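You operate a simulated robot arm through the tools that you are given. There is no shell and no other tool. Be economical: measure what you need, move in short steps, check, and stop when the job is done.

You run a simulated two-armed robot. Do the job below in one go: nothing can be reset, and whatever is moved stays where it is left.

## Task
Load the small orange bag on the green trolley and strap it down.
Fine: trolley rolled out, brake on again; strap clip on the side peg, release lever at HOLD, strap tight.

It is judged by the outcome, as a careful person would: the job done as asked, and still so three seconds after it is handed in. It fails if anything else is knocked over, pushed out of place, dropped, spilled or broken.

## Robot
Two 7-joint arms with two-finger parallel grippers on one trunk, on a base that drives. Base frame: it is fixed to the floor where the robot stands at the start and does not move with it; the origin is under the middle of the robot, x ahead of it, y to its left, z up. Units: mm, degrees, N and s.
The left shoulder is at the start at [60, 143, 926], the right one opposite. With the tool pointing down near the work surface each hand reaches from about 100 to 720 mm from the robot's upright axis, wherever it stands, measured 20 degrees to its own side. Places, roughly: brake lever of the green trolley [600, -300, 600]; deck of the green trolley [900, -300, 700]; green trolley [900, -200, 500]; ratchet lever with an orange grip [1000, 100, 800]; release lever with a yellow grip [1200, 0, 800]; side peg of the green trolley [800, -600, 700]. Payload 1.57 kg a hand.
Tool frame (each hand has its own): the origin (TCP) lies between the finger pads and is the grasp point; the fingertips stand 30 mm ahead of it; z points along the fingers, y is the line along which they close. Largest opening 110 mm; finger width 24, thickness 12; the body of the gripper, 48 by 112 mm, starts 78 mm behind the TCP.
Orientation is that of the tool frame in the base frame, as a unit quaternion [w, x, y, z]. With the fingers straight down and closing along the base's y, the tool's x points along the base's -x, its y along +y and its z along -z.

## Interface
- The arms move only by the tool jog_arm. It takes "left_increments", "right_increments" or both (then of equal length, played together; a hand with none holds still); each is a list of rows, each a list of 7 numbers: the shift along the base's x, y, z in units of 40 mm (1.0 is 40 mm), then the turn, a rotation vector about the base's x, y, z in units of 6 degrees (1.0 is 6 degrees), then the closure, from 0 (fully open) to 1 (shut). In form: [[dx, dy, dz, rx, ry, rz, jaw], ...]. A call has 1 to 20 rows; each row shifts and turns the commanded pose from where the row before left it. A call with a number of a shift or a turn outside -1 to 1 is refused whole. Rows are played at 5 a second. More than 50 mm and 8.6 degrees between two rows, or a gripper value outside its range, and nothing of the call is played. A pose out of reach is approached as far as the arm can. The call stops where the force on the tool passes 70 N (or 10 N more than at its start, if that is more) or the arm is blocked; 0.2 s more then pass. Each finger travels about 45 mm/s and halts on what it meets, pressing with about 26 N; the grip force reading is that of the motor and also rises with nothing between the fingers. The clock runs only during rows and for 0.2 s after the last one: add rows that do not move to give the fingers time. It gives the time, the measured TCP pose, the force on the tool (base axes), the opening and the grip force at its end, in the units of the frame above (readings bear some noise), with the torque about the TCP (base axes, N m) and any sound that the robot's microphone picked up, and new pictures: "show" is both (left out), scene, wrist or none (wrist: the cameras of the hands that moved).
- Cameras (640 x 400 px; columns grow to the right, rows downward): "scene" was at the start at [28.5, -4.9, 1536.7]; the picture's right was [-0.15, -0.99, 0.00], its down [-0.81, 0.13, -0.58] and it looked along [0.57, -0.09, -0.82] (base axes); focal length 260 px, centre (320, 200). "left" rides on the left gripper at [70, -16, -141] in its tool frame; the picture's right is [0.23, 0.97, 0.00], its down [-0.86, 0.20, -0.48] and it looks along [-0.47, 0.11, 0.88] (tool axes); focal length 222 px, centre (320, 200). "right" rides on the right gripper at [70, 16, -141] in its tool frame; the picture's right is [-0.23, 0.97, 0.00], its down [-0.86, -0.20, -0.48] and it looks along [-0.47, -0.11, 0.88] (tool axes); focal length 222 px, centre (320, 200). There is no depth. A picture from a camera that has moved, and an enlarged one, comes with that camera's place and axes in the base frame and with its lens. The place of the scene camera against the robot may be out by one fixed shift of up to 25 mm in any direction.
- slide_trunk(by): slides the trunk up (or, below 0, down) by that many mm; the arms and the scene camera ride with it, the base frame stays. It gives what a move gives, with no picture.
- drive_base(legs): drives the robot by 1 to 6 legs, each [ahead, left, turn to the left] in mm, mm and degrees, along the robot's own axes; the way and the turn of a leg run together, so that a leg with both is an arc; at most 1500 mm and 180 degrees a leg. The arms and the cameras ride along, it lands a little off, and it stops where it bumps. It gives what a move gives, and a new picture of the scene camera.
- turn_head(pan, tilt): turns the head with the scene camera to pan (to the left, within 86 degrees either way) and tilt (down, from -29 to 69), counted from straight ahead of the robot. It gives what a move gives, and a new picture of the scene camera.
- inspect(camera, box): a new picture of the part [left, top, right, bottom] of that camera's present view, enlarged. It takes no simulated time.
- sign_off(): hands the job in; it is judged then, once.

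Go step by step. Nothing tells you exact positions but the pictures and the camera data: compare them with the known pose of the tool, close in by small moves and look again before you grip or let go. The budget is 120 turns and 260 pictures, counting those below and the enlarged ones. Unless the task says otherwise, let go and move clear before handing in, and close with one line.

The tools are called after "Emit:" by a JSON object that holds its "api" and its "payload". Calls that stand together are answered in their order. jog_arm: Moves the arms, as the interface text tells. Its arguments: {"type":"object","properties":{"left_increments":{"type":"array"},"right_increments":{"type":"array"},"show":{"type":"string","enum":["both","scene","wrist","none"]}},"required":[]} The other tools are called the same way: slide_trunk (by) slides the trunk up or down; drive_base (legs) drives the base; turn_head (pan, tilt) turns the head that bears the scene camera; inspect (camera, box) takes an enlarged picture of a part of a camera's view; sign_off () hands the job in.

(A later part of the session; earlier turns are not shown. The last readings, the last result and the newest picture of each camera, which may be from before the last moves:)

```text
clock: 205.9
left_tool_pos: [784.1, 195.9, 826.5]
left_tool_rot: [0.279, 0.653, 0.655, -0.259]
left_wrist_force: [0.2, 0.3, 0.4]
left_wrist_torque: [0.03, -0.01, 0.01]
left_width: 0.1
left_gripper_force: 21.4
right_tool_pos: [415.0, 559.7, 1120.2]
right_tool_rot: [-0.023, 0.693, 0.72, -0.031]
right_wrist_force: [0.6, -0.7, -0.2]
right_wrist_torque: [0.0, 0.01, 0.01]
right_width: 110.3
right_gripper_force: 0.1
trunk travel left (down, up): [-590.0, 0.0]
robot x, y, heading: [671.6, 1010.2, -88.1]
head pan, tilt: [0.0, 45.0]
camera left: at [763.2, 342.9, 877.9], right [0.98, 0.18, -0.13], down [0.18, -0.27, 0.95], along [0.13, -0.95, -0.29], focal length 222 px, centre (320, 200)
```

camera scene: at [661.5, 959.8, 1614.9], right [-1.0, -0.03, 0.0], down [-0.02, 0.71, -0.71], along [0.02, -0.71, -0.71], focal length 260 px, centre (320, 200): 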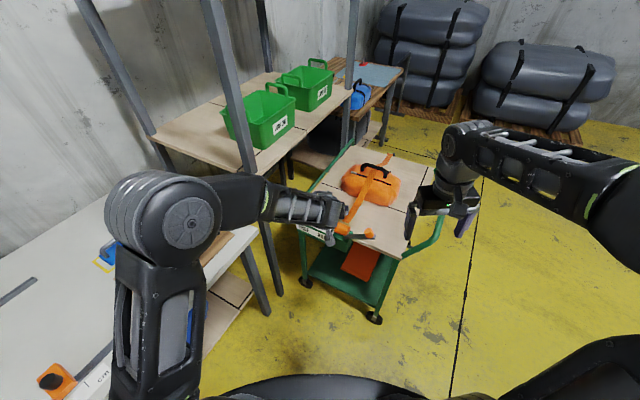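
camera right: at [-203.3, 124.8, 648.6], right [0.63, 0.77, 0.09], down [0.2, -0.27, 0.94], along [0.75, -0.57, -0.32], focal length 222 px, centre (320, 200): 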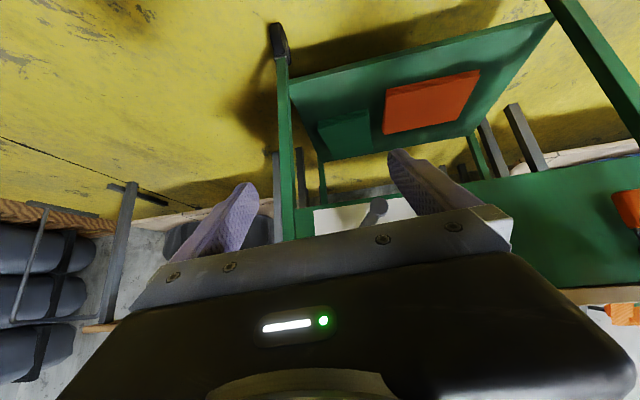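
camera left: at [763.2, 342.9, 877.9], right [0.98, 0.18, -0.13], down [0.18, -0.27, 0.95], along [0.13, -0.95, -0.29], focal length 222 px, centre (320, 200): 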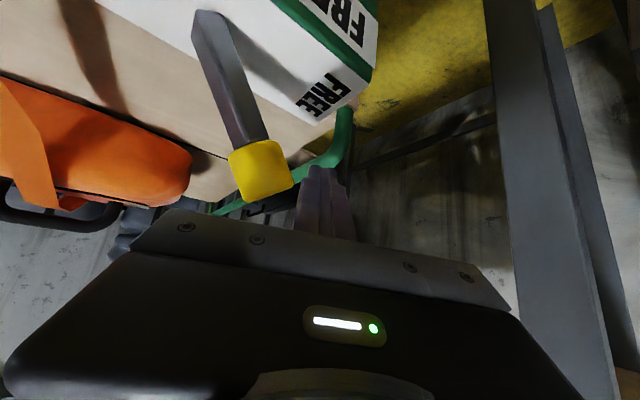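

Emit:
{"api": "jog_arm", "payload": {"left_increments": [[-0.5, 0.25, 0, 0, 0, 0, 1], [-0.45, 0.22, 0.17, 0, 0, 0, 1], [-0.47, 0.235, 0.12, 0, 0, 0, 1], [-0.47, 0.235, 0, 0, 0, 0, 1], [-0.47, 0.235, -0.12, 0, 0, 0, 1], [0, 0, 0, 0, 0, 0, 1]], "show": "wrist"}}

```text
clock: 207.3
left_tool_pos: [697.5, 238.5, 833.6]
left_tool_rot: [0.283, 0.65, 0.656, -0.258]
left_wrist_force: [16.2, -12.3, 7.9]
left_wrist_torque: [0.18, 0.19, -0.14]
left_width: 0.0
left_gripper_force: 21.6
right_tool_pos: [417.6, 559.1, 1120.1]
right_tool_rot: [-0.025, 0.693, 0.72, -0.032]
right_wrist_force: [-0.3, 0.3, 0.5]
right_wrist_torque: [-0.01, -0.01, 0.0]
right_width: 109.9
right_gripper_force: 0.1
trunk travel left (down, up): [-590.0, 0.0]
robot x, y, heading: [673.4, 1006.3, -87.9]
head pan, tilt: [0.0, 45.0]
camera left: at [675.0, 386.3, 885.1], right [0.97, 0.18, -0.13], down [0.18, -0.26, 0.95], along [0.14, -0.95, -0.29], focal length 222 px, centre (320, 200)
```

left: 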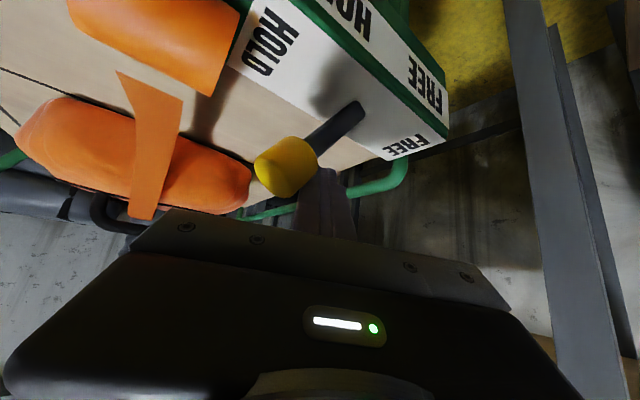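

Emit:
{"api": "jog_arm", "payload": {"left_increments": [[-0.22, 0.11, -0.15, 0, 0, 0, 1], [-0.22, 0.11, -0.15, 0, 0, 0, 1], [0, 0, 0, 0, 0, 0, 1]], "show": "wrist"}}

```text
clock: 207.9
left_tool_pos: [697.8, 237.3, 835.3]
left_tool_rot: [0.3, 0.64, 0.66, -0.256]
left_wrist_force: [13.3, -0.3, 10.8]
left_wrist_torque: [0.24, 0.21, -0.29]
left_width: 0.0
left_gripper_force: 21.2
right_tool_pos: [417.2, 558.1, 1119.5]
right_tool_rot: [-0.024, 0.692, 0.721, -0.032]
right_wrist_force: [-0.1, 0.1, -1.1]
right_wrist_torque: [0.02, -0.02, -0.01]
right_width: 110.2
right_gripper_force: 0.1
trunk travel left (down, up): [-590.0, 0.0]
robot x, y, heading: [674.2, 1005.9, -88.0]
head pan, tilt: [0.0, 45.0]
stopped in row 3 (left hand): the force on the tool passed its limit (the readings are from after the stop); the commanded pose is now the measured one
camera left: at [670.7, 386.1, 881.8], right [0.97, 0.21, -0.12], down [0.17, -0.24, 0.96], along [0.17, -0.95, -0.26], focal length 222 px, centre (320, 200)
```

left: 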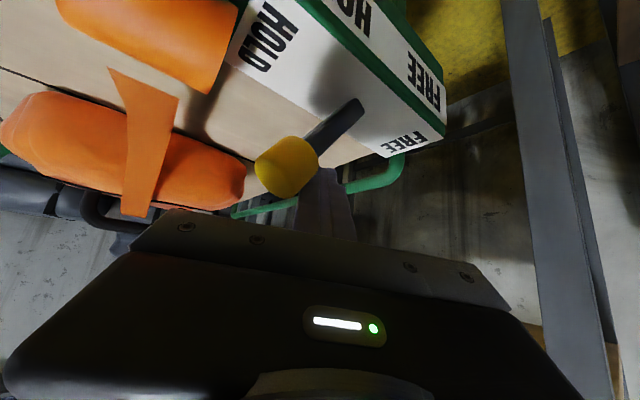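

The lever has reached its HOLD stop. Back the fingers off and look.

Emit:
{"api": "jog_arm", "payload": {"left_increments": [[0.4, -0.2, 0.1, 0, 0, 0, 1], [0.4, -0.2, 0.1, 0, 0, 0, 1], [0, 0.59, 0.59, 0, 0, 0, 1], [0, 0.59, 0.59, 0, 0, 0, 0.8], [0, 0.59, 0.59, 0, 0, 0, 0.5], [0, 0, 0.5, 0, 0, 0, 0.3], [0, 0, 0, 0, 0, 0, 0.3]], "show": "wrist"}}

```text
clock: 209.5
left_tool_pos: [724.3, 294.5, 928.6]
left_tool_rot: [0.296, 0.642, 0.659, -0.257]
left_wrist_force: [-0.4, -1.2, -0.6]
left_wrist_torque: [0.01, 0.02, 0.02]
left_width: 77.2
left_gripper_force: 0.0
right_tool_pos: [417.0, 557.3, 1120.5]
right_tool_rot: [-0.023, 0.692, 0.721, -0.032]
right_wrist_force: [-0.3, 0.2, 0.5]
right_wrist_torque: [0.0, 0.02, -0.01]
right_width: 110.0
right_gripper_force: 0.1
trunk travel left (down, up): [-590.0, 0.0]
robot x, y, heading: [675.3, 1004.8, -87.6]
head pan, tilt: [0.0, 45.0]
camera left: at [698.6, 442.6, 978.3], right [0.97, 0.2, -0.12], down [0.17, -0.24, 0.96], along [0.16, -0.95, -0.27], focal length 222 px, centre (320, 200)
```

left: 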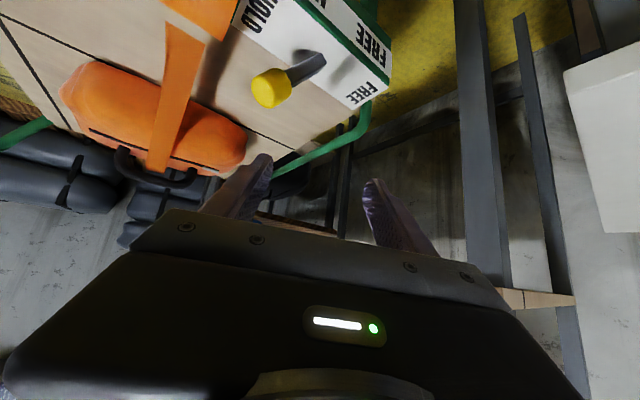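

Release lever is at HOLD. The ratchet grip is at about [511,363,855] on an arm pivoting at [589,328,779], its knob pointing sideways toward me. Bring the right hand tilted toward it and the left away.

Emit:
{"api": "jog_arm", "payload": {"right_increments": [[0.336, -0.39, -0.643, -1, -0.035, 0, 0.3], [0.336, -0.39, -0.643, -1, -0.035, 0, 0.3], [0.336, -0.39, -0.643, -1, -0.035, 0, 0.3], [0.336, -0.39, -0.643, -1, -0.035, 0, 0.3], [0.336, -0.39, -0.643, -1, -0.035, 0, 0.3], [0.336, -0.39, -0.643, -1, -0.035, 0, 0.3], [0.336, -0.39, -0.643, -1, -0.035, 0, 0.3], [0, 0, 0, 0, 0, 0, 0.3]], "left_increments": [[0.3, 0.6, 0.6, 0, 0, 0, 0], [0.3, 0.6, 0.6, 0, 0, 0, 0], [0.3, 0.6, 0.6, 0, 0, 0, 0], [0.3, 0.6, 0.6, 0, 0, 0, 0], [0, 0, 0, 0, 0, 0, 0], [0, 0, 0, 0, 0, 0, 0], [0, 0, 0, 0, 0, 0, 0], [0, 0, 0, 0, 0, 0, 0]], "show": "both"}}

```text
clock: 211.3
left_tool_pos: [774.6, 392.8, 1024.6]
left_tool_rot: [0.295, 0.643, 0.658, -0.259]
left_wrist_force: [0.5, -0.3, 0.4]
left_wrist_torque: [0.03, 0.0, 0.01]
left_width: 109.9
left_gripper_force: 0.0
right_tool_pos: [511.2, 449.2, 941.0]
right_tool_rot: [0.235, 0.654, 0.662, -0.28]
right_wrist_force: [0.4, 0.1, -0.1]
right_wrist_torque: [-0.02, -0.02, 0.03]
right_width: 77.1
right_gripper_force: 0.0
trunk travel left (down, up): [-590.0, 0.0]
robot x, y, heading: [670.4, 1006.5, -88.0]
head pan, tilt: [0.0, 45.0]
camera scene: at [662.8, 962.3, 1615.0], right [-1.0, -0.04, 0.0], down [-0.03, 0.71, -0.71], along [0.03, -0.71, -0.71], focal length 260 px, centre (320, 200)
camera right: at [534.0, 596.2, 995.3], right [0.98, -0.18, 0.09], down [-0.15, -0.3, 0.94], along [-0.14, -0.94, -0.32], focal length 222 px, centre (320, 200)
camera left: at [748.9, 539.8, 1074.0], right [0.97, 0.2, -0.12], down [0.17, -0.24, 0.96], along [0.16, -0.95, -0.27], focal length 222 px, centre (320, 200)
```

scene: 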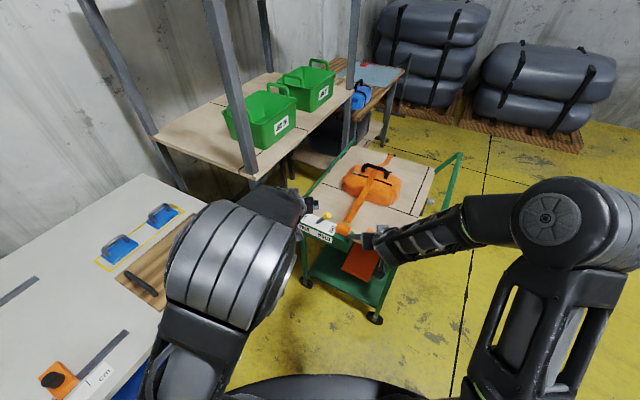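
right: 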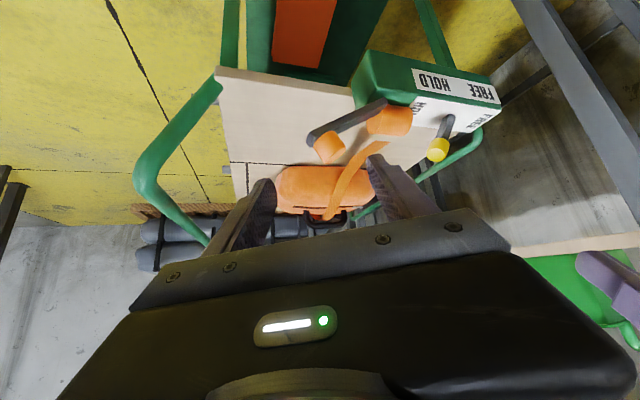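
left: 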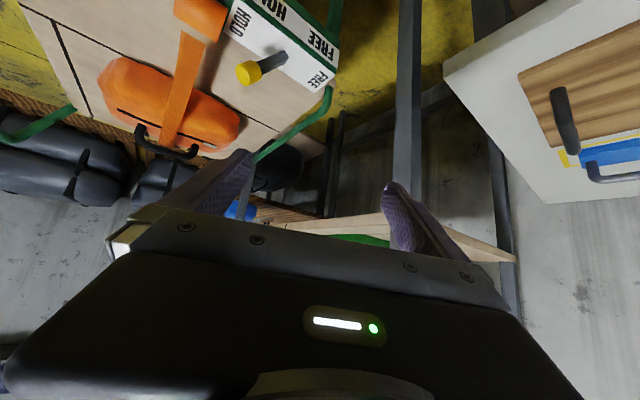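

Emit:
{"api": "inspect", "payload": {"camera": "right", "box": [270, 70, 430, 190]}}

Emit:
{"api": "inspect", "payload": {"camera": "scene", "box": [290, 190, 400, 270]}}

```text
3.33 times, centred on (350, 130) of right
camera zoom: at [534.0, 596.2, 995.3], right [0.98, -0.18, 0.09], down [-0.15, -0.3, 0.94], along [-0.14, -0.94, -0.32], focal length 740 px, centre (220, 433)
```

zoom: 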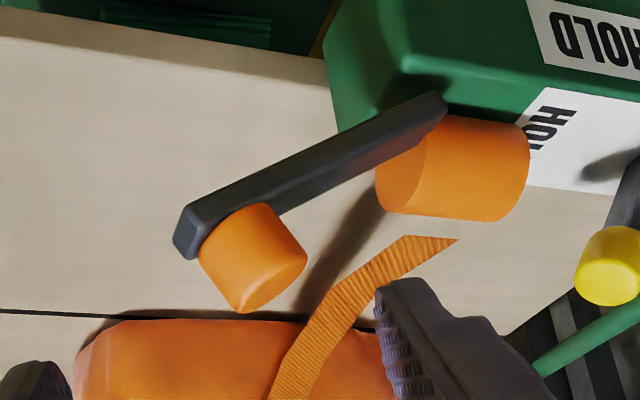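

```text
5.00 times, centred on (345, 230) of scene
camera zoom: at [662.8, 962.3, 1615.0], right [-1.0, -0.04, 0.0], down [-0.03, 0.71, -0.71], along [0.03, -0.71, -0.71], focal length 1298 px, centre (195, 50)
```

zoom: 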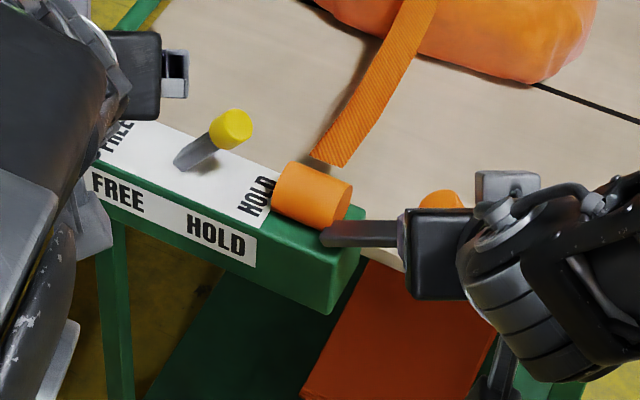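

The knob sits on the inner side of the bar with its axis across. I'll grip it from straight above, closing fore-aft: put the right hand upright, yawed −28°, above the knob.

Emit:
{"api": "jog_arm", "payload": {"right_increments": [[0, 0, 0.6, 1, 0.035, 0, 0.3], [0, 0, 0.6, 1, 0.035, 0, 0.3], [0, -0.4, 0.3, 1, 0.035, 0, 0.3], [0, -0.4, 0, 1, 0.035, 0, 0.3], [0, -0.4, 0, 1, 0.035, 0, 0.3], [0, -0.4, 0, 1, 0.035, 0, 0.3], [0.05, -0.45, 0, 1, 0.035, 0, 0.3], [0, 0, 0, 0, 0, -0.95, 0.3], [0, 0, 0, 0, 0, -0.95, 0.3], [0, 0, 0, 0, 0, -0.95, 0.3], [0, 0, 0, 0, 0, -0.95, 0.3], [0, 0, 0, 0, 0, -0.95, 0.3], [0, 0, 0, 0, 0, 0, 0.3]], "show": "wrist"}}

```text
clock: 214.1
left_tool_pos: [773.5, 390.9, 1024.0]
left_tool_rot: [0.295, 0.643, 0.659, -0.257]
left_wrist_force: [-0.4, 0.1, -0.8]
left_wrist_torque: [0.01, 0.03, 0.0]
left_width: 110.1
left_gripper_force: 0.0
right_tool_pos: [514.1, 366.7, 999.0]
right_tool_rot: [-0.031, 0.848, 0.528, -0.025]
right_wrist_force: [-0.5, 0.4, 0.2]
right_wrist_torque: [0.01, -0.01, -0.02]
right_width: 76.9
right_gripper_force: 0.1
trunk travel left (down, up): [-590.0, 0.0]
robot x, y, heading: [669.0, 1007.5, -87.8]
head pan, tilt: [0.0, 45.0]
camera right: at [570.5, 418.9, 1138.0], right [0.77, -0.63, -0.07], down [-0.52, -0.69, 0.5], along [-0.37, -0.35, -0.86], focal length 222 px, centre (320, 200)
```

right: 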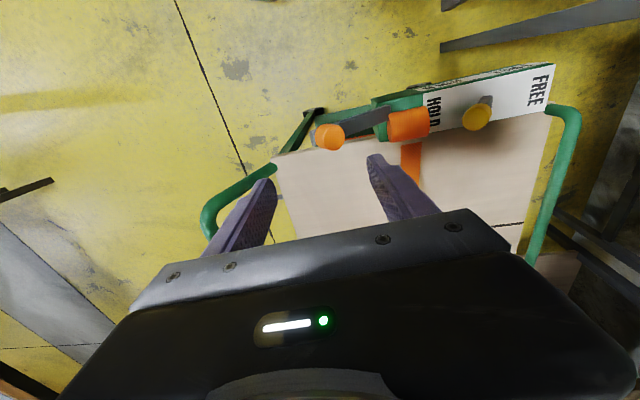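

Emit:
{"api": "inspect", "payload": {"camera": "right", "box": [290, 90, 450, 190]}}

```text
4.00 times, centred on (370, 140) of right
camera zoom: at [570.5, 418.9, 1138.0], right [0.77, -0.63, -0.07], down [-0.52, -0.69, 0.5], along [-0.37, -0.35, -0.86], focal length 888 px, centre (120, 440)
```

zoom: 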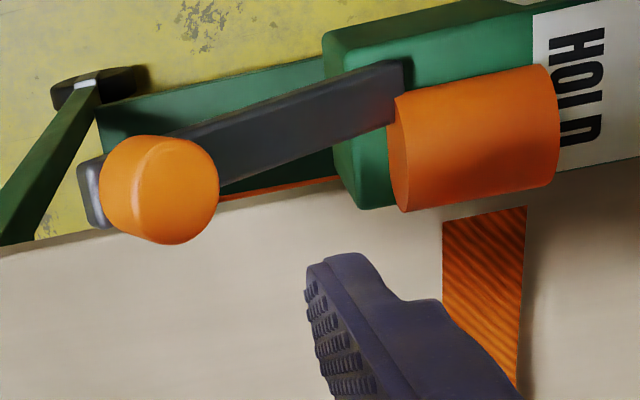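

The knob actually stands on top of the bar (axis perpendicular to it). Better to straddle knob and bar across: yaw the right hand +90°, then descend.

Emit:
{"api": "jog_arm", "payload": {"right_increments": [[0, 0, 0, 0, 0, 1, 0.3], [0, 0, 0, 0, 0, 1, 0.3], [0, 0, 0, 0, 0, 1, 0.3], [0, 0, 0, 0, 0, 1, 0.3], [0, 0, 0, 0, 0, 1, 0.3], [0, 0, 0, 0, 0, 1, 0.3], [0, 0, 0, 0, 0, 1, 0.3], [0, 0, 0, 0, 0, 1, 0.3], [0, 0, 0, 0, 0, 1, 0.3], [0, 0, 0, 0, 0, 1, 0.3], [0, 0, 0, 0, 0, 1, 0.3], [0, 0, 0, 0, 0, 1, 0.3], [0, 0, 0, 0, 0, 1, 0.3], [0, 0, -0.5, 0, 0, 1, 0.3], [0.05, 0, -0.5, 0, 0, 1, 0.3], [0, 0, 0, 0, 0, 0, 0.3]], "show": "wrist"}}

```text
clock: 217.5
left_tool_pos: [774.3, 391.4, 1023.5]
left_tool_rot: [0.296, 0.642, 0.659, -0.257]
left_wrist_force: [0.6, 1.2, -1.3]
left_wrist_torque: [0.01, -0.01, -0.01]
left_width: 109.9
left_gripper_force: 0.1
right_tool_pos: [517.1, 366.7, 959.7]
right_tool_rot: [-0.005, 0.226, 0.973, -0.038]
right_wrist_force: [0.3, 0.1, 0.0]
right_wrist_torque: [0.06, -0.01, -0.01]
right_width: 77.0
right_gripper_force: 0.1
trunk travel left (down, up): [-590.0, 0.0]
robot x, y, heading: [672.9, 1007.4, -88.0]
head pan, tilt: [0.0, 45.0]
camera right: at [466.0, 423.1, 1097.3], right [0.63, 0.77, -0.07], down [0.69, -0.52, 0.5], along [0.35, -0.37, -0.86], focal length 222 px, centre (320, 200)
```

right: 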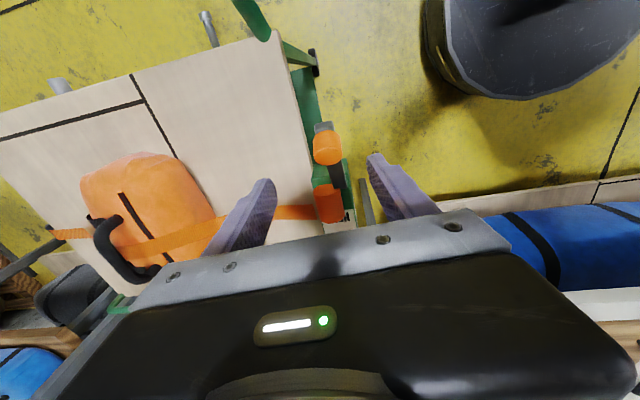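

Emit:
{"api": "jog_arm", "payload": {"right_increments": [[0.1, 0.18, -0.8, 0, 0, 0, 0.3], [0, 0, -0.8, 0, 0, 0, 0.3], [0, 0, -0.8, 0, 0, 0, 0.3], [0, 0, 0, 0, 0, 0, 0.3]], "show": "wrist"}}

```text
clock: 218.5
left_tool_pos: [773.9, 391.8, 1024.6]
left_tool_rot: [0.296, 0.642, 0.658, -0.258]
left_wrist_force: [-0.4, 0.8, -0.1]
left_wrist_torque: [0.0, -0.02, 0.0]
left_width: 109.9
left_gripper_force: 0.1
right_tool_pos: [521.3, 372.9, 862.9]
right_tool_rot: [-0.005, 0.226, 0.973, -0.039]
right_wrist_force: [0.5, -0.2, -0.3]
right_wrist_torque: [-0.03, -0.01, 0.0]
right_width: 77.2
right_gripper_force: 0.0
trunk travel left (down, up): [-590.0, 0.0]
robot x, y, heading: [671.2, 1008.1, -87.9]
head pan, tilt: [0.0, 45.0]
camera right: at [470.6, 429.8, 1000.1], right [0.63, 0.77, -0.07], down [0.69, -0.52, 0.5], along [0.35, -0.37, -0.86], focal length 222 px, centre (320, 200)
```

right: 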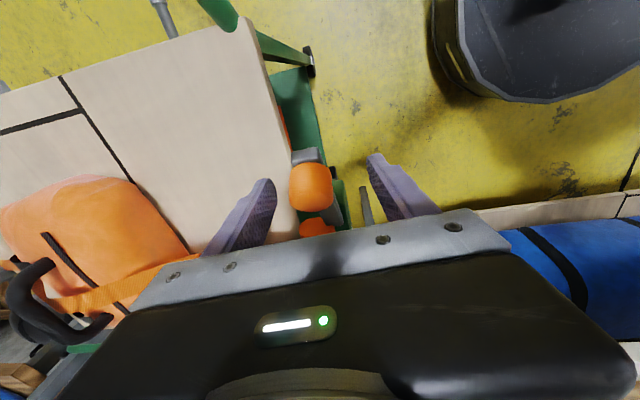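

Emit:
{"api": "jog_arm", "payload": {"right_increments": [[-0.08, -0.14, -0.1, 0, 0, 0, 0.5], [0, 0, 0, 0, 0, 0, 1], [0, 0, 0, 0, 0, 0, 1], [0, 0, 0, 0, 0, 0, 1], [0, 0, 0, 0, 0, 0, 1]], "show": "wrist"}}

```text
clock: 219.7
left_tool_pos: [773.7, 392.8, 1025.8]
left_tool_rot: [0.295, 0.643, 0.659, -0.257]
left_wrist_force: [0.2, 0.8, -0.3]
left_wrist_torque: [-0.01, 0.0, -0.02]
left_width: 109.9
left_gripper_force: 0.1
right_tool_pos: [517.1, 368.7, 858.0]
right_tool_rot: [-0.004, 0.227, 0.973, -0.04]
right_wrist_force: [-0.5, 1.7, 0.4]
right_wrist_torque: [0.6, -0.29, -0.43]
right_width: 32.8
right_gripper_force: 35.1
trunk travel left (down, up): [-590.0, 0.0]
robot x, y, heading: [674.6, 1003.7, -88.2]
head pan, tilt: [0.0, 45.0]
camera right: at [466.6, 424.1, 996.4], right [0.63, 0.77, -0.07], down [0.69, -0.52, 0.5], along [0.35, -0.37, -0.86], focal length 222 px, centre (320, 200)
```

right: 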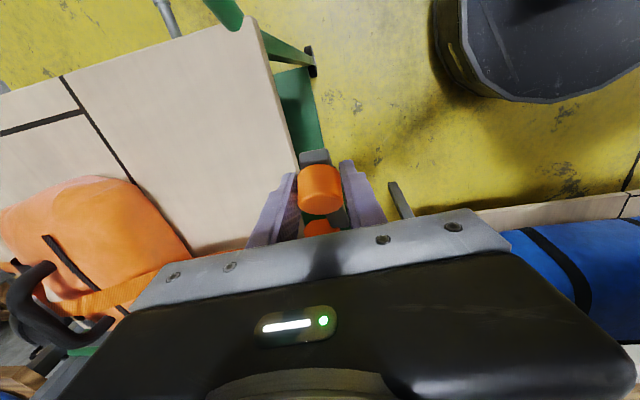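

Gripped. Gently test the lever: a small swing downward first, reading force and sound.

Emit:
{"api": "jog_arm", "payload": {"right_increments": [[-0.148, 0.073, -0.19, 0, 0, 0, 1], [0, 0, 0, 0, 0, 0, 1]], "show": "none"}}

Emit:
{"api": "jog_arm", "payload": {"right_increments": [[0.148, -0.073, 0.19, 0, 0, 0, 1], [0.336, -0.17, 0.33, 0, 0, 0, 1], [0, 0, 0, 0, 0, 0, 1]], "show": "wrist"}}

```text
clock: 220.3
left_tool_pos: [775.6, 390.9, 1024.5]
left_tool_rot: [0.296, 0.641, 0.659, -0.257]
left_wrist_force: [0.9, -0.2, -0.4]
left_wrist_torque: [0.0, -0.01, -0.02]
left_width: 109.8
left_gripper_force: 0.1
right_tool_pos: [515.1, 369.7, 852.6]
right_tool_rot: [-0.003, 0.226, 0.973, -0.041]
right_wrist_force: [7.2, -5.4, 9.5]
right_wrist_torque: [0.08, -1.44, -0.53]
right_width: 32.9
right_gripper_force: 41.5
trunk travel left (down, up): [-590.0, 0.0]
robot x, y, heading: [672.8, 1006.1, -87.9]
head pan, tilt: [0.0, 45.0]
```

```text
clock: 221.1
left_tool_pos: [771.3, 391.4, 1023.5]
left_tool_rot: [0.295, 0.643, 0.658, -0.258]
left_wrist_force: [0.1, -0.4, -0.3]
left_wrist_torque: [0.0, 0.0, -0.02]
left_width: 110.1
left_gripper_force: 0.0
right_tool_pos: [526.8, 364.1, 870.7]
right_tool_rot: [-0.006, 0.227, 0.973, -0.036]
right_wrist_force: [-12.9, 13.8, -21.0]
right_wrist_torque: [0.44, -0.23, -0.5]
right_width: 32.7
right_gripper_force: 41.2
trunk travel left (down, up): [-590.0, 0.0]
robot x, y, heading: [677.1, 1006.8, -88.1]
head pan, tilt: [0.0, 45.0]
camera right: at [476.8, 419.2, 1010.0], right [0.63, 0.77, -0.07], down [0.69, -0.52, 0.5], along [0.34, -0.36, -0.87], focal length 222 px, centre (320, 200)
```

right: 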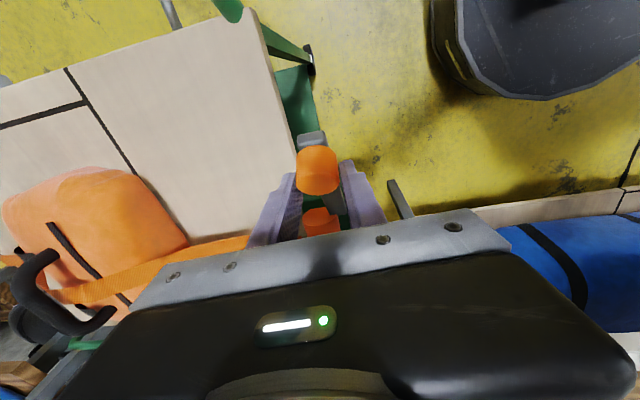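

The lever doesn't want to move in the vertical plane. Return and test sideways (across).

Emit:
{"api": "jog_arm", "payload": {"right_increments": [[-0.336, 0.17, -0.33, 0, 0, 0, 1], [-0.11, -0.22, 0, 0, 0, 0, 1], [0, 0, 0, 0, 0, 0, 1]], "show": "none"}}

Emit:
{"api": "jog_arm", "payload": {"right_increments": [[0.11, 0.22, 0, 0, 0, 0, 1], [0.11, 0.22, 0, 0, 0, 0, 1], [0, 0, 0, 0, 0, 0, 1]], "show": "wrist"}}

```text
clock: 221.9
left_tool_pos: [778.5, 394.2, 1025.5]
left_tool_rot: [0.295, 0.641, 0.659, -0.259]
left_wrist_force: [-0.4, -0.7, 0.4]
left_wrist_torque: [0.01, 0.0, 0.03]
left_width: 110.0
left_gripper_force: 0.0
right_tool_pos: [522.0, 365.6, 862.5]
right_tool_rot: [-0.001, 0.224, 0.974, -0.035]
right_wrist_force: [32.0, 35.8, 5.6]
right_wrist_torque: [-0.06, -1.45, -0.71]
right_width: 32.5
right_gripper_force: 40.4
trunk travel left (down, up): [-590.0, 0.0]
robot x, y, heading: [672.6, 1007.9, -87.8]
head pan, tilt: [0.0, 45.0]
```

```text
clock: 222.7
left_tool_pos: [774.8, 387.0, 1022.4]
left_tool_rot: [0.294, 0.643, 0.66, -0.256]
left_wrist_force: [0.4, 0.2, -0.1]
left_wrist_torque: [0.01, -0.01, 0.0]
left_width: 109.8
left_gripper_force: 0.1
right_tool_pos: [519.6, 368.6, 861.5]
right_tool_rot: [-0.002, 0.227, 0.973, -0.045]
right_wrist_force: [14.5, -36.6, -11.8]
right_wrist_torque: [-0.36, -1.17, 0.01]
right_width: 32.7
right_gripper_force: 41.1
trunk travel left (down, up): [-590.0, 0.0]
robot x, y, heading: [671.8, 1008.1, -87.7]
head pan, tilt: [0.0, 45.0]
camera right: at [468.8, 425.8, 998.6], right [0.63, 0.77, -0.08], down [0.69, -0.51, 0.51], along [0.35, -0.38, -0.86], focal length 222 px, centre (320, 200)
```

right: 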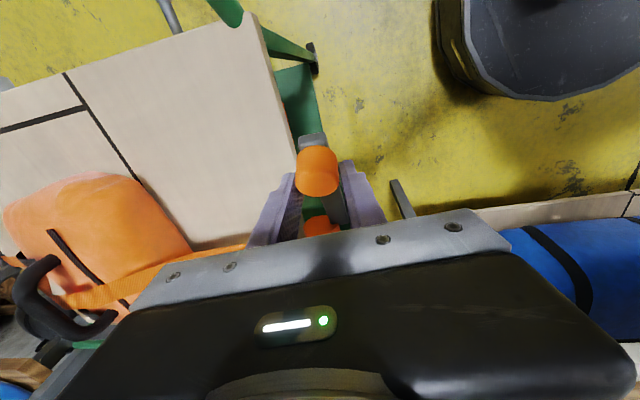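

Sideways is rigid, so it swings in the fore-aft vertical plane; the pad grip was just slipping. I'll instead push it with closed fingers from its front end, rearward and up.

Emit:
{"api": "jog_arm", "payload": {"right_increments": [[0, 0, 0, 0, 0, 0, 0.4], [0, 0, 0, 0, 0, 0, 0.4], [0, 0, 0.8, 0, 0, 0, 0.4], [0, 0, 0.8, 0, 0, 0, 0.4], [0, 0, 0.8, 0, 0, 0, 1], [-0.67, 0.335, 0, 0, 0, 0, 1], [-0.67, 0.335, 0, 0, 0, 0, 1], [0, 0, -0.85, 0, 0, 0, 1], [0, 0, -0.85, 0, 0, 0, 1], [0, 0, -0.85, 0, 0, 0, 1], [0, 0, 0, 0, 0, 0, 1]], "show": "wrist"}}

```text
clock: 225.1
left_tool_pos: [773.7, 391.8, 1024.1]
left_tool_rot: [0.297, 0.642, 0.659, -0.257]
left_wrist_force: [-0.6, -0.3, -0.7]
left_wrist_torque: [-0.02, 0.01, 0.0]
left_width: 110.1
left_gripper_force: 0.0
right_tool_pos: [468.2, 406.0, 855.7]
right_tool_rot: [-0.005, 0.226, 0.973, -0.038]
right_wrist_force: [-0.3, -0.2, 0.5]
right_wrist_torque: [-0.02, 0.0, 0.04]
right_width: 0.0
right_gripper_force: 21.5
trunk travel left (down, up): [-590.0, 0.0]
robot x, y, heading: [672.6, 1006.1, -87.9]
head pan, tilt: [0.0, 45.0]
camera right: at [418.1, 462.0, 993.1], right [0.63, 0.77, -0.07], down [0.69, -0.52, 0.5], along [0.35, -0.37, -0.86], focal length 222 px, centre (320, 200)
```

right: 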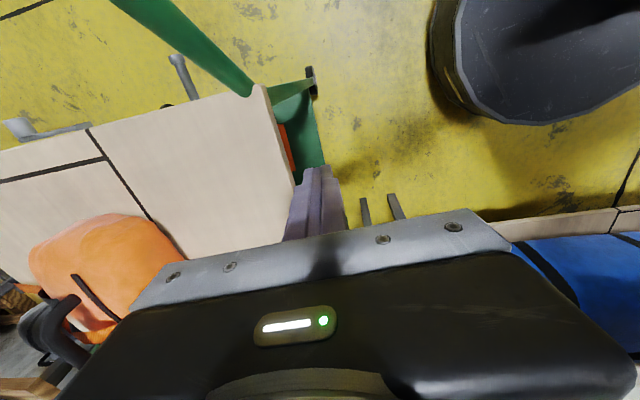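

Emit:
{"api": "jog_arm", "payload": {"right_increments": [[-0.1, -0.2, 0, 0, 0, 0, 1], [0.45, -0.223, 0, 0, 0, 0, 1], [0.336, -0.167, 0, 0, 0, 0, 1], [0.336, -0.167, 0, 0, 0, 0, 1], [0.336, -0.167, 0, 0, 0, 0, 1], [0, 0, 0, 0, 0, 0, 1]], "show": "wrist"}}

Emit:
{"api": "inspect", "payload": {"camera": "left", "box": [0, 0, 320, 200]}}

```text
clock: 226.1
left_tool_pos: [770.0, 391.2, 1024.0]
left_tool_rot: [0.294, 0.644, 0.658, -0.258]
left_wrist_force: [0.7, -0.2, -0.1]
left_wrist_torque: [0.01, 0.08, -0.07]
left_width: 110.2
left_gripper_force: 0.1
right_tool_pos: [481.7, 384.9, 849.0]
right_tool_rot: [-0.023, 0.236, 0.971, -0.029]
right_wrist_force: [-13.3, 13.0, 6.9]
right_wrist_torque: [0.11, 0.01, 0.07]
right_width: 0.0
right_gripper_force: 21.3
trunk travel left (down, up): [-590.0, 0.0]
robot x, y, heading: [673.5, 1008.6, -88.4]
head pan, tilt: [0.0, 45.0]
stopped in row 5 (right hand): the force on the tool passed its limit (the readings are from after the stop); the commanded pose is now the measured one
camera right: at [435.9, 437.7, 991.4], right [0.65, 0.76, -0.07], down [0.7, -0.55, 0.46], along [0.31, -0.35, -0.88], focal length 222 px, centre (320, 200)
```

right: 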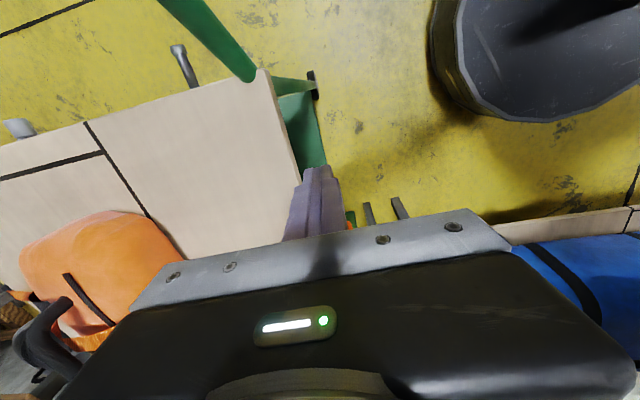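

```text
2.00 times, centred on (160, 100) of left
camera zoom: at [745.8, 538.9, 1073.2], right [0.97, 0.19, -0.12], down [0.17, -0.24, 0.95], along [0.15, -0.95, -0.27], focal length 444 px, centre (640, 400)
```

zoom: 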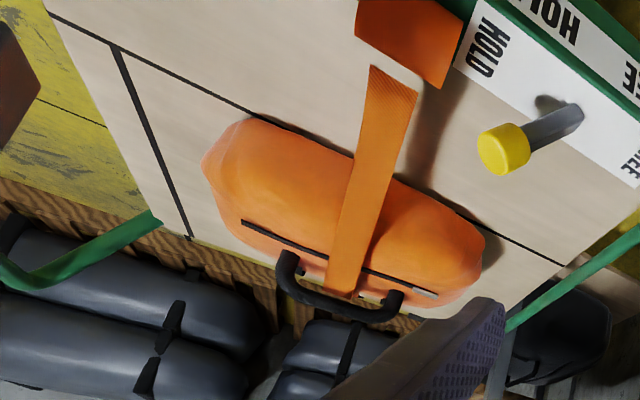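

Rearward/up is a hard stop, so the stroke must be downward. Lift, place the closed fingertips over the knob, and press down.

Emit:
{"api": "jog_arm", "payload": {"right_increments": [[-0.2, 0.1, 0, 0, 0, 0, 1], [0, 0, 0.9, 0, 0, 0, 1], [0, 0, 0.9, 0, 0, 0, 1], [0, 0, 0.3, 0, 0, 0, 1], [0.63, -0.3, 0, 0, 0, 0, 1], [0.63, -0.3, 0, 0, 0, 0, 1], [0, 0, 0, 0, 0, 0, 1]], "show": "wrist"}}

```text
clock: 227.7
left_tool_pos: [768.4, 391.6, 1024.9]
left_tool_rot: [0.295, 0.644, 0.657, -0.259]
left_wrist_force: [-0.1, 0.3, -0.7]
left_wrist_torque: [0.01, 0.0, 0.01]
left_width: 110.3
left_gripper_force: 0.0
right_tool_pos: [528.5, 360.8, 935.1]
right_tool_rot: [-0.019, 0.234, 0.971, -0.032]
right_wrist_force: [0.2, 1.0, -0.1]
right_wrist_torque: [-0.01, 0.04, 0.01]
right_width: 0.0
right_gripper_force: 21.1
trunk travel left (down, up): [-590.0, 0.0]
robot x, y, heading: [673.7, 1007.2, -88.1]
head pan, tilt: [0.0, 45.0]
camera right: at [481.5, 415.3, 1075.9], right [0.64, 0.76, -0.07], down [0.7, -0.54, 0.47], along [0.32, -0.35, -0.88], focal length 222 px, centre (320, 200)
```

right: 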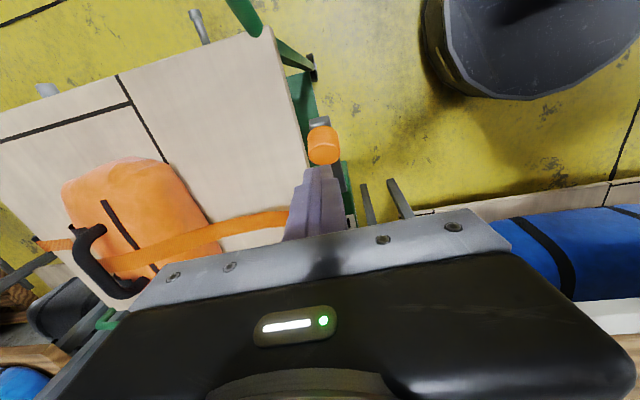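

Emit:
{"api": "jog_arm", "payload": {"right_increments": [[-0.27, 0.134, 0, 0, 0, 0, 1], [0, 0, -0.45, 0, 0, 0, 1], [0, 0, -0.45, 0, 0, 0, 1], [-0.2, 0.1, -0.3, 0, 0, 0, 1], [-0.2, 0.1, -0.3, 0, 0, 0, 1], [0, 0, 0, 0, 0, 0, 1]], "show": "wrist"}}

```text
clock: 229.1
left_tool_pos: [769.2, 393.0, 1024.6]
left_tool_rot: [0.295, 0.644, 0.657, -0.258]
left_wrist_force: [0.8, 0.1, -1.5]
left_wrist_torque: [-0.02, 0.03, 0.0]
left_width: 110.0
left_gripper_force: 0.0
right_tool_pos: [500.4, 375.7, 873.3]
right_tool_rot: [-0.019, 0.233, 0.972, -0.033]
right_wrist_force: [-4.0, -0.1, 5.7]
right_wrist_torque: [0.02, 0.03, 0.05]
right_width: 0.0
right_gripper_force: 21.4
trunk travel left (down, up): [-590.0, 0.0]
robot x, y, heading: [670.1, 1009.3, -88.3]
head pan, tilt: [0.0, 45.0]
camera right: at [453.7, 430.4, 1014.4], right [0.64, 0.76, -0.07], down [0.7, -0.54, 0.47], along [0.32, -0.36, -0.88], focal length 222 px, centre (320, 200)
```

right: 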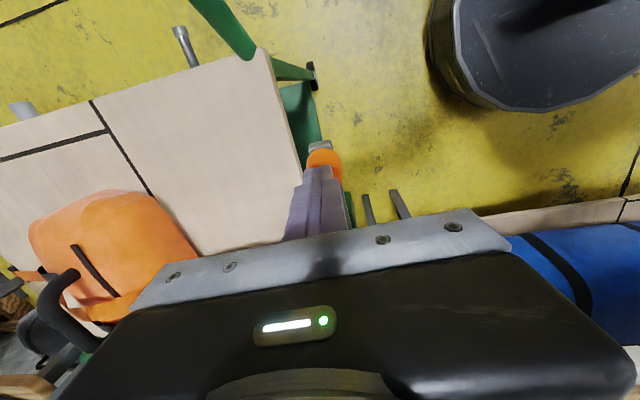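

The lever moves down with light force. Continue the stroke.

Emit:
{"api": "jog_arm", "payload": {"right_increments": [[-0.14, 0.07, -0.35, 0, 0, 0, 1], [-0.1, 0.05, -0.35, 0, 0, 0, 1], [-0.06, 0.03, -0.35, 0, 0, 0, 1], [0, 0, -0.35, 0, 0, 0, 1], [0, 0, 0, 0, 0, 0, 1]], "show": "wrist"}}

```text
clock: 230.1
left_tool_pos: [769.1, 395.6, 1028.5]
left_tool_rot: [0.295, 0.644, 0.656, -0.26]
left_wrist_force: [-1.1, 0.2, 0.9]
left_wrist_torque: [0.02, 0.02, 0.04]
left_width: 110.1
left_gripper_force: 0.0
right_tool_pos: [491.4, 381.7, 843.8]
right_tool_rot: [-0.016, 0.234, 0.971, -0.04]
right_wrist_force: [0.2, 29.4, 47.1]
right_wrist_torque: [1.1, -0.36, 0.13]
right_width: 0.0
right_gripper_force: 21.0
trunk travel left (down, up): [-590.0, 0.0]
robot x, y, heading: [669.0, 1005.0, -88.3]
head pan, tilt: [0.0, 45.0]
stopped in row 4 (right hand): the force on the tool passed its limit (the readings are from after the stop); the commanded pose is now the measured one
camera right: at [444.6, 437.9, 983.0], right [0.64, 0.76, -0.08], down [0.69, -0.53, 0.48], along [0.32, -0.37, -0.87], focal length 222 px, centre (320, 200)
```

right: 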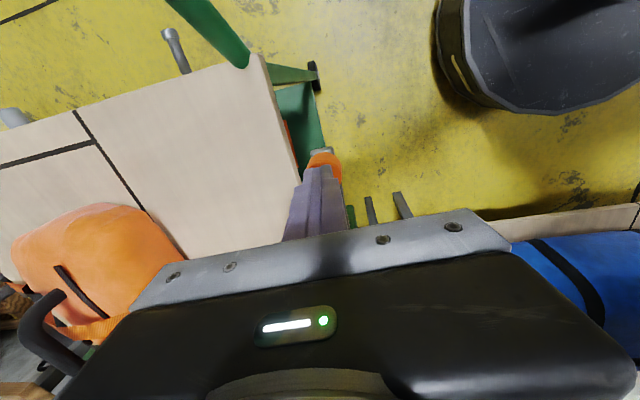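

Emit:
{"api": "jog_arm", "payload": {"right_increments": [[0, 0, 0.9, 0, 0, 0, 1], [0, 0, 0.9, 0, 0, 0, 1], [0, 0, 0.9, 0, 0, 0, 1], [0, 0, 0.9, 0, 0, 0, 0.5], [0, 0, 0, 0, 0, 0, 0.3]], "show": "wrist"}}

Emit:
{"api": "inspect", "payload": {"camera": "right", "box": [250, 80, 410, 220]}}

Emit:
{"api": "inspect", "payload": {"camera": "scene", "box": [290, 180, 430, 280]}}

```text
clock: 231.2
left_tool_pos: [769.6, 391.4, 1024.0]
left_tool_rot: [0.295, 0.645, 0.657, -0.258]
left_wrist_force: [1.1, 0.8, 0.1]
left_wrist_torque: [0.03, 0.0, -0.03]
left_width: 109.7
left_gripper_force: 0.1
right_tool_pos: [489.8, 377.5, 980.4]
right_tool_rot: [-0.017, 0.234, 0.971, -0.038]
right_wrist_force: [0.3, 0.1, 0.1]
right_wrist_torque: [-0.01, 0.03, 0.0]
right_width: 47.8
right_gripper_force: 0.0
trunk travel left (down, up): [-590.0, 0.0]
robot x, y, heading: [672.4, 1008.0, -88.3]
head pan, tilt: [0.0, 45.0]
camera right: at [442.9, 433.6, 1120.6], right [0.64, 0.76, -0.08], down [0.69, -0.53, 0.48], along [0.32, -0.37, -0.87], focal length 222 px, centre (320, 200)
```

right: 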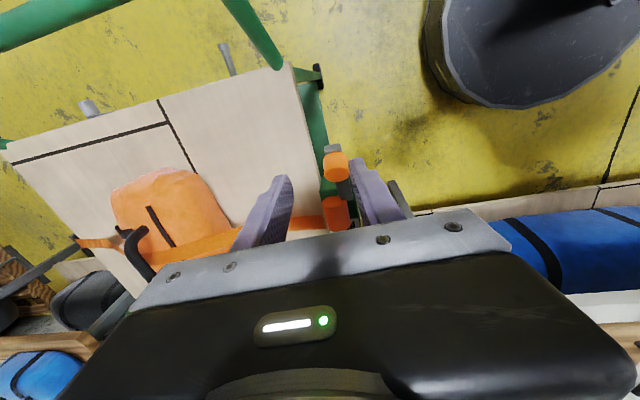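

```text
2.86 times, centred on (330, 150) of right
camera zoom: at [442.9, 433.6, 1120.6], right [0.64, 0.76, -0.08], down [0.69, -0.53, 0.48], along [0.32, -0.37, -0.87], focal length 635 px, centre (291, 343)
```

zoom: 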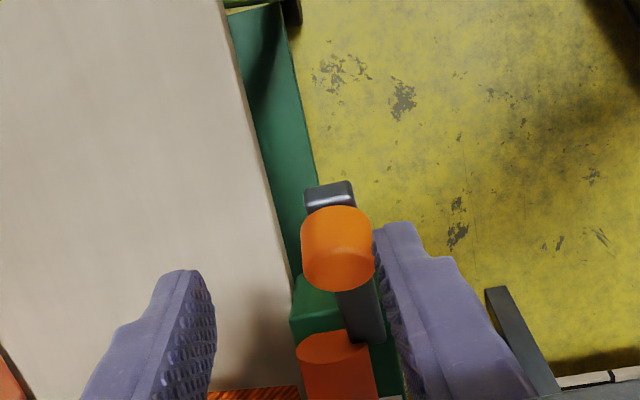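

```text
4.00 times, centred on (360, 230) of scene
camera zoom: at [661.0, 961.9, 1614.9], right [-1.0, -0.03, 0.0], down [-0.02, 0.71, -0.71], along [0.02, -0.71, -0.71], focal length 1039 px, centre (160, 80)
```

zoom: 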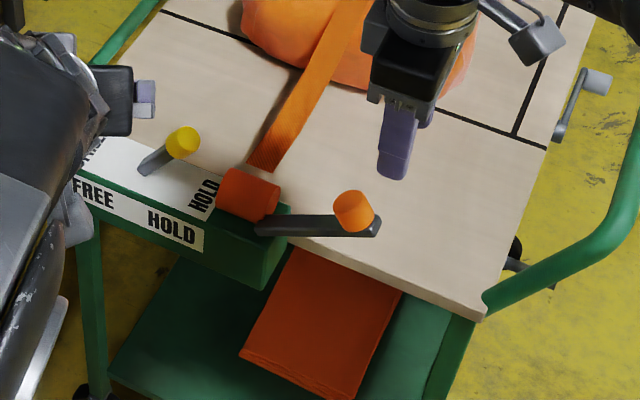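

The knob has sprung back to its start position: it is a spring-return pump lever, pressed downward. Do a full stroke with the fingertips following its arc.

Emit:
{"api": "jog_arm", "payload": {"right_increments": [[0.34, -0.11, -0.3, 0, 0, 0, 1], [0.34, -0.11, -0.6, 0, 0, 0, 1], [0, 0, -0.85, 0, 0, 0, 1], [-0.18, 0.09, -0.275, 0, 0, 0, 1], [-0.18, 0.09, -0.275, 0, 0, 0, 1], [-0.13, 0.065, -0.34, 0, 0, 0, 1], [-0.13, 0.065, -0.34, 0, 0, 0, 1], [-0.045, 0.02, -0.375, 0, 0, 0, 1], [0, 0, 0, 0, 0, 0, 1]], "show": "both"}}

```text
clock: 233.2
left_tool_pos: [769.7, 392.3, 1024.9]
left_tool_rot: [0.296, 0.644, 0.657, -0.259]
left_wrist_force: [0.5, -0.3, 0.2]
left_wrist_torque: [-0.03, -0.01, 0.02]
left_width: 110.0
left_gripper_force: 0.0
right_tool_pos: [492.5, 382.7, 846.3]
right_tool_rot: [-0.017, 0.234, 0.971, -0.039]
right_wrist_force: [-5.9, 4.5, 8.1]
right_wrist_torque: [0.16, 0.15, 0.04]
right_width: 0.0
right_gripper_force: 21.3
trunk travel left (down, up): [-590.0, 0.0]
robot x, y, heading: [673.7, 1003.5, -88.1]
head pan, tilt: [0.0, 45.0]
camera scene: at [660.6, 963.5, 1615.0], right [-1.0, -0.03, 0.0], down [-0.02, 0.71, -0.71], along [0.02, -0.71, -0.71], focal length 260 px, centre (320, 200)
camera right: at [444.7, 438.3, 986.2], right [0.64, 0.76, -0.08], down [0.69, -0.53, 0.48], along [0.32, -0.37, -0.87], focal length 222 px, centre (320, 200)
```

scene: 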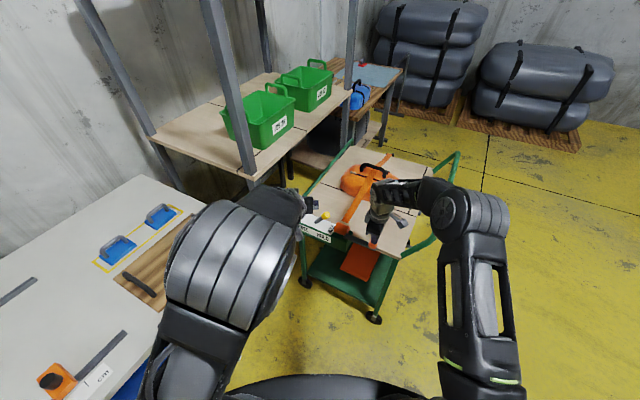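
right: 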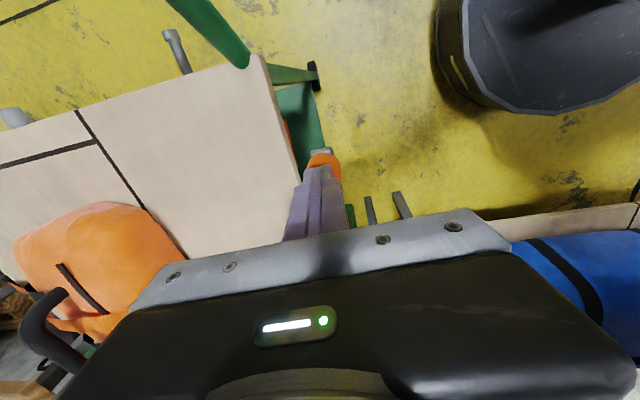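

Emit:
{"api": "jog_arm", "payload": {"right_increments": [[-0.045, 0.02, -0.3, 0, 0, 0, 1], [0, 0, -0.3, 0, 0, 0, 1], [0.03, -0.015, -0.3, 0, 0, 0, 1], [0.05, -0.025, -0.3, 0, 0, 0, 1], [0, 0, 0, 0, 0, 0, 1]], "show": "wrist"}}

Emit:
{"api": "inspect", "payload": {"camera": "scene", "box": [290, 140, 430, 280]}}

```text
clock: 233.8
left_tool_pos: [769.6, 397.1, 1027.8]
left_tool_rot: [0.296, 0.644, 0.655, -0.261]
left_wrist_force: [0.1, 0.2, 0.2]
left_wrist_torque: [0.02, 0.01, 0.03]
left_width: 110.3
left_gripper_force: 0.1
right_tool_pos: [491.4, 381.5, 843.2]
right_tool_rot: [-0.014, 0.235, 0.971, -0.045]
right_wrist_force: [-2.2, 26.8, 47.1]
right_wrist_torque: [1.07, -0.32, 0.13]
right_width: 0.0
right_gripper_force: 21.8
trunk travel left (down, up): [-590.0, 0.0]
robot x, y, heading: [672.7, 1007.8, -88.4]
head pan, tilt: [0.0, 45.0]
stopped in row 2 (right hand): the force on the tool passed its limit (the readings are from after the stop); the commanded pose is now the measured one
camera right: at [444.1, 440.5, 982.2], right [0.64, 0.76, -0.09], down [0.69, -0.53, 0.49], along [0.32, -0.38, -0.87], focal length 222 px, centre (320, 200)
```

right: 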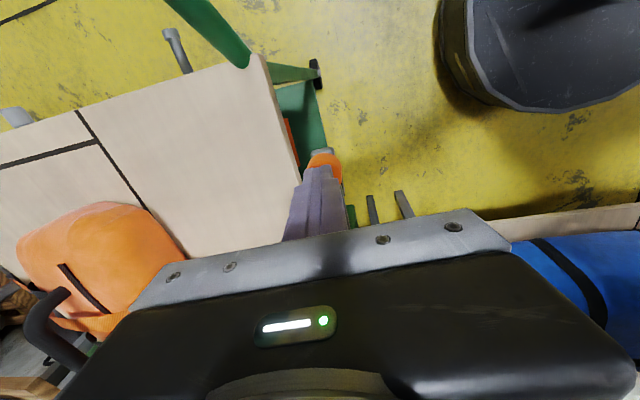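

```text
2.86 times, centred on (360, 210) of scene
camera zoom: at [662.1, 970.2, 1615.7], right [-1.0, -0.03, 0.0], down [-0.02, 0.7, -0.71], along [0.02, -0.71, -0.7], focal length 742 px, centre (206, 171)
```

zoom: 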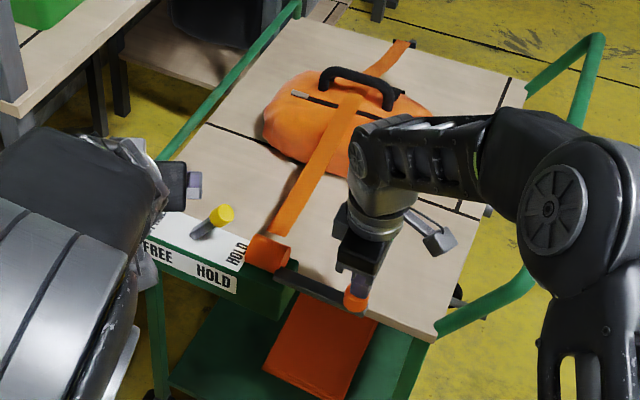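

The strap has drawn straight and taut up to the drum — the stroke works (bottom stop at this height). Do two more strokes.

Emit:
{"api": "jog_arm", "payload": {"right_increments": [[0.05, -0.025, 0.4, 0, 0, 0, 1], [0.25, -0.125, 0.7, 0, 0, 0, 1], [0.33, -0.165, 0.58, 0, 0, 0, 1], [0, 0, 0, 0, 0, 0, 1], [-0.18, 0.09, -0.275, 0, 0, 0, 1], [-0.18, 0.09, -0.275, 0, 0, 0, 1], [-0.13, 0.065, -0.34, 0, 0, 0, 1], [-0.13, 0.065, -0.34, 0, 0, 0, 1], [-0.01, 0.005, -0.4, 0, 0, 0, 1], [0, 0, 0, 0, 0, 0, 1]], "show": "scene"}}

Emit:
{"api": "inspect", "payload": {"camera": "scene", "box": [290, 140, 430, 280]}}

```text
clock: 236.0
left_tool_pos: [769.4, 395.6, 1026.2]
left_tool_rot: [0.296, 0.644, 0.656, -0.26]
left_wrist_force: [0.1, 1.1, 0.3]
left_wrist_torque: [-0.05, 0.04, 0.01]
left_width: 110.2
left_gripper_force: 0.1
right_tool_pos: [488.9, 378.7, 843.7]
right_tool_rot: [-0.013, 0.235, 0.971, -0.048]
right_wrist_force: [-10.5, 7.9, 37.4]
right_wrist_torque: [0.44, 0.07, 0.1]
right_width: 0.0
right_gripper_force: 21.6
trunk travel left (down, up): [-590.0, 0.0]
robot x, y, heading: [672.4, 1003.2, -88.2]
head pan, tilt: [0.0, 45.0]
camera scene: at [660.9, 968.1, 1615.7], right [-1.0, -0.03, 0.0], down [-0.02, 0.7, -0.71], along [0.02, -0.71, -0.7], focal length 260 px, centre (320, 200)
```

scene: 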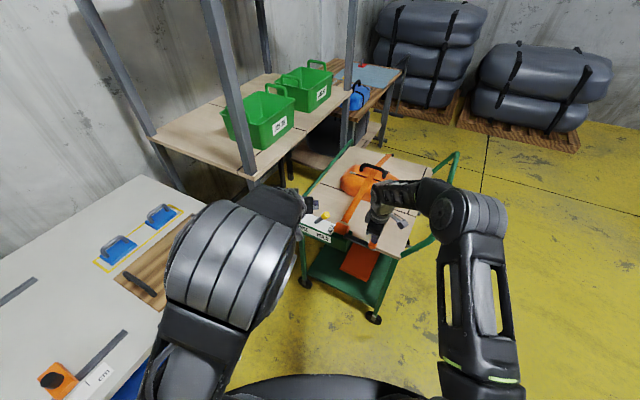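

```text
2.86 times, centred on (360, 210) of scene
camera zoom: at [660.9, 968.1, 1615.7], right [-1.0, -0.03, 0.0], down [-0.02, 0.7, -0.71], along [0.02, -0.71, -0.7], focal length 742 px, centre (206, 171)
```

zoom: 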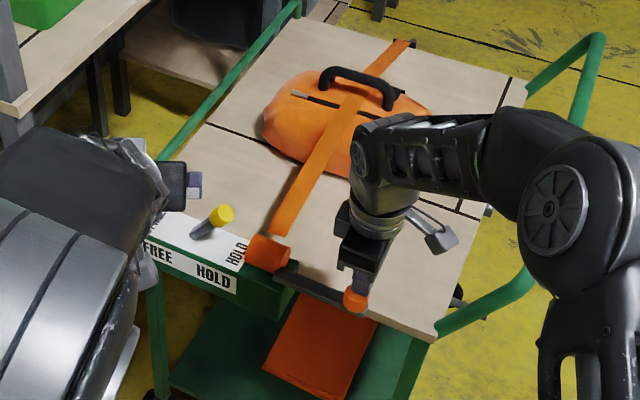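

Emit:
{"api": "jog_arm", "payload": {"right_increments": [[0.05, -0.025, 0.4, 0, 0, 0, 1], [0.25, -0.125, 0.7, 0, 0, 0, 1], [0.33, -0.165, 0.63, 0, 0, 0, 1], [0, 0, 0, 0, 0, 0, 1], [-0.18, 0.09, -0.275, 0, 0, 0, 1], [-0.18, 0.09, -0.275, 0, 0, 0, 1], [-0.13, 0.065, -0.34, 0, 0, 0, 1], [-0.13, 0.065, -0.34, 0, 0, 0, 1], [-0.01, 0.005, -0.42, 0, 0, 0, 1], [0.05, -0.025, 0.4, 0, 0, 0, 1], [0.25, -0.125, 0.7, 0, 0, 0, 1], [0.33, -0.165, 0.58, 0, 0, 0, 1], [0, 0, 0, 0, 0, 0, 1], [-0.18, 0.09, -0.275, 0, 0, 0, 1], [-0.18, 0.09, -0.275, 0, 0, 0, 1], [-0.13, 0.065, -0.34, 0, 0, 0, 1], [-0.13, 0.065, -0.34, 0, 0, 0, 1]], "show": "none"}}

Emit:
{"api": "inspect", "payload": {"camera": "scene", "box": [290, 140, 430, 280]}}

```text
clock: 239.6
left_tool_pos: [768.4, 392.0, 1024.4]
left_tool_rot: [0.295, 0.644, 0.656, -0.258]
left_wrist_force: [0.2, -0.1, -0.2]
left_wrist_torque: [-0.02, 0.01, 0.0]
left_width: 109.7
left_gripper_force: 0.1
right_tool_pos: [488.1, 379.8, 858.1]
right_tool_rot: [-0.014, 0.234, 0.971, -0.045]
right_wrist_force: [-6.6, 2.9, 7.9]
right_wrist_torque: [0.16, 0.22, 0.05]
right_width: 0.0
right_gripper_force: 20.9
trunk travel left (down, up): [-590.0, 0.0]
robot x, y, heading: [674.4, 1007.3, -88.2]
head pan, tilt: [0.0, 45.0]
```

```text
2.86 times, centred on (360, 210) of scene
camera zoom: at [660.3, 963.5, 1615.0], right [-1.0, -0.03, 0.0], down [-0.02, 0.71, -0.71], along [0.02, -0.71, -0.71], focal length 742 px, centre (206, 171)
```

zoom: 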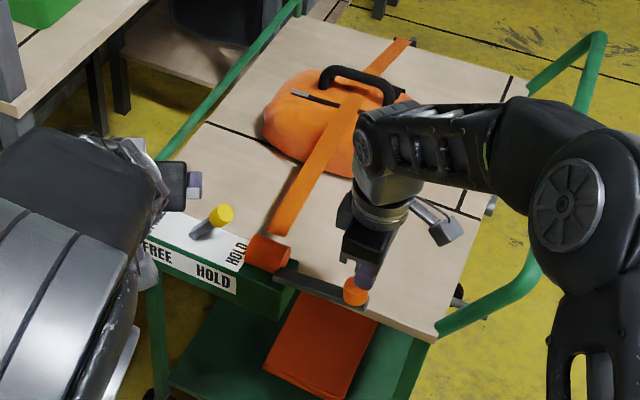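

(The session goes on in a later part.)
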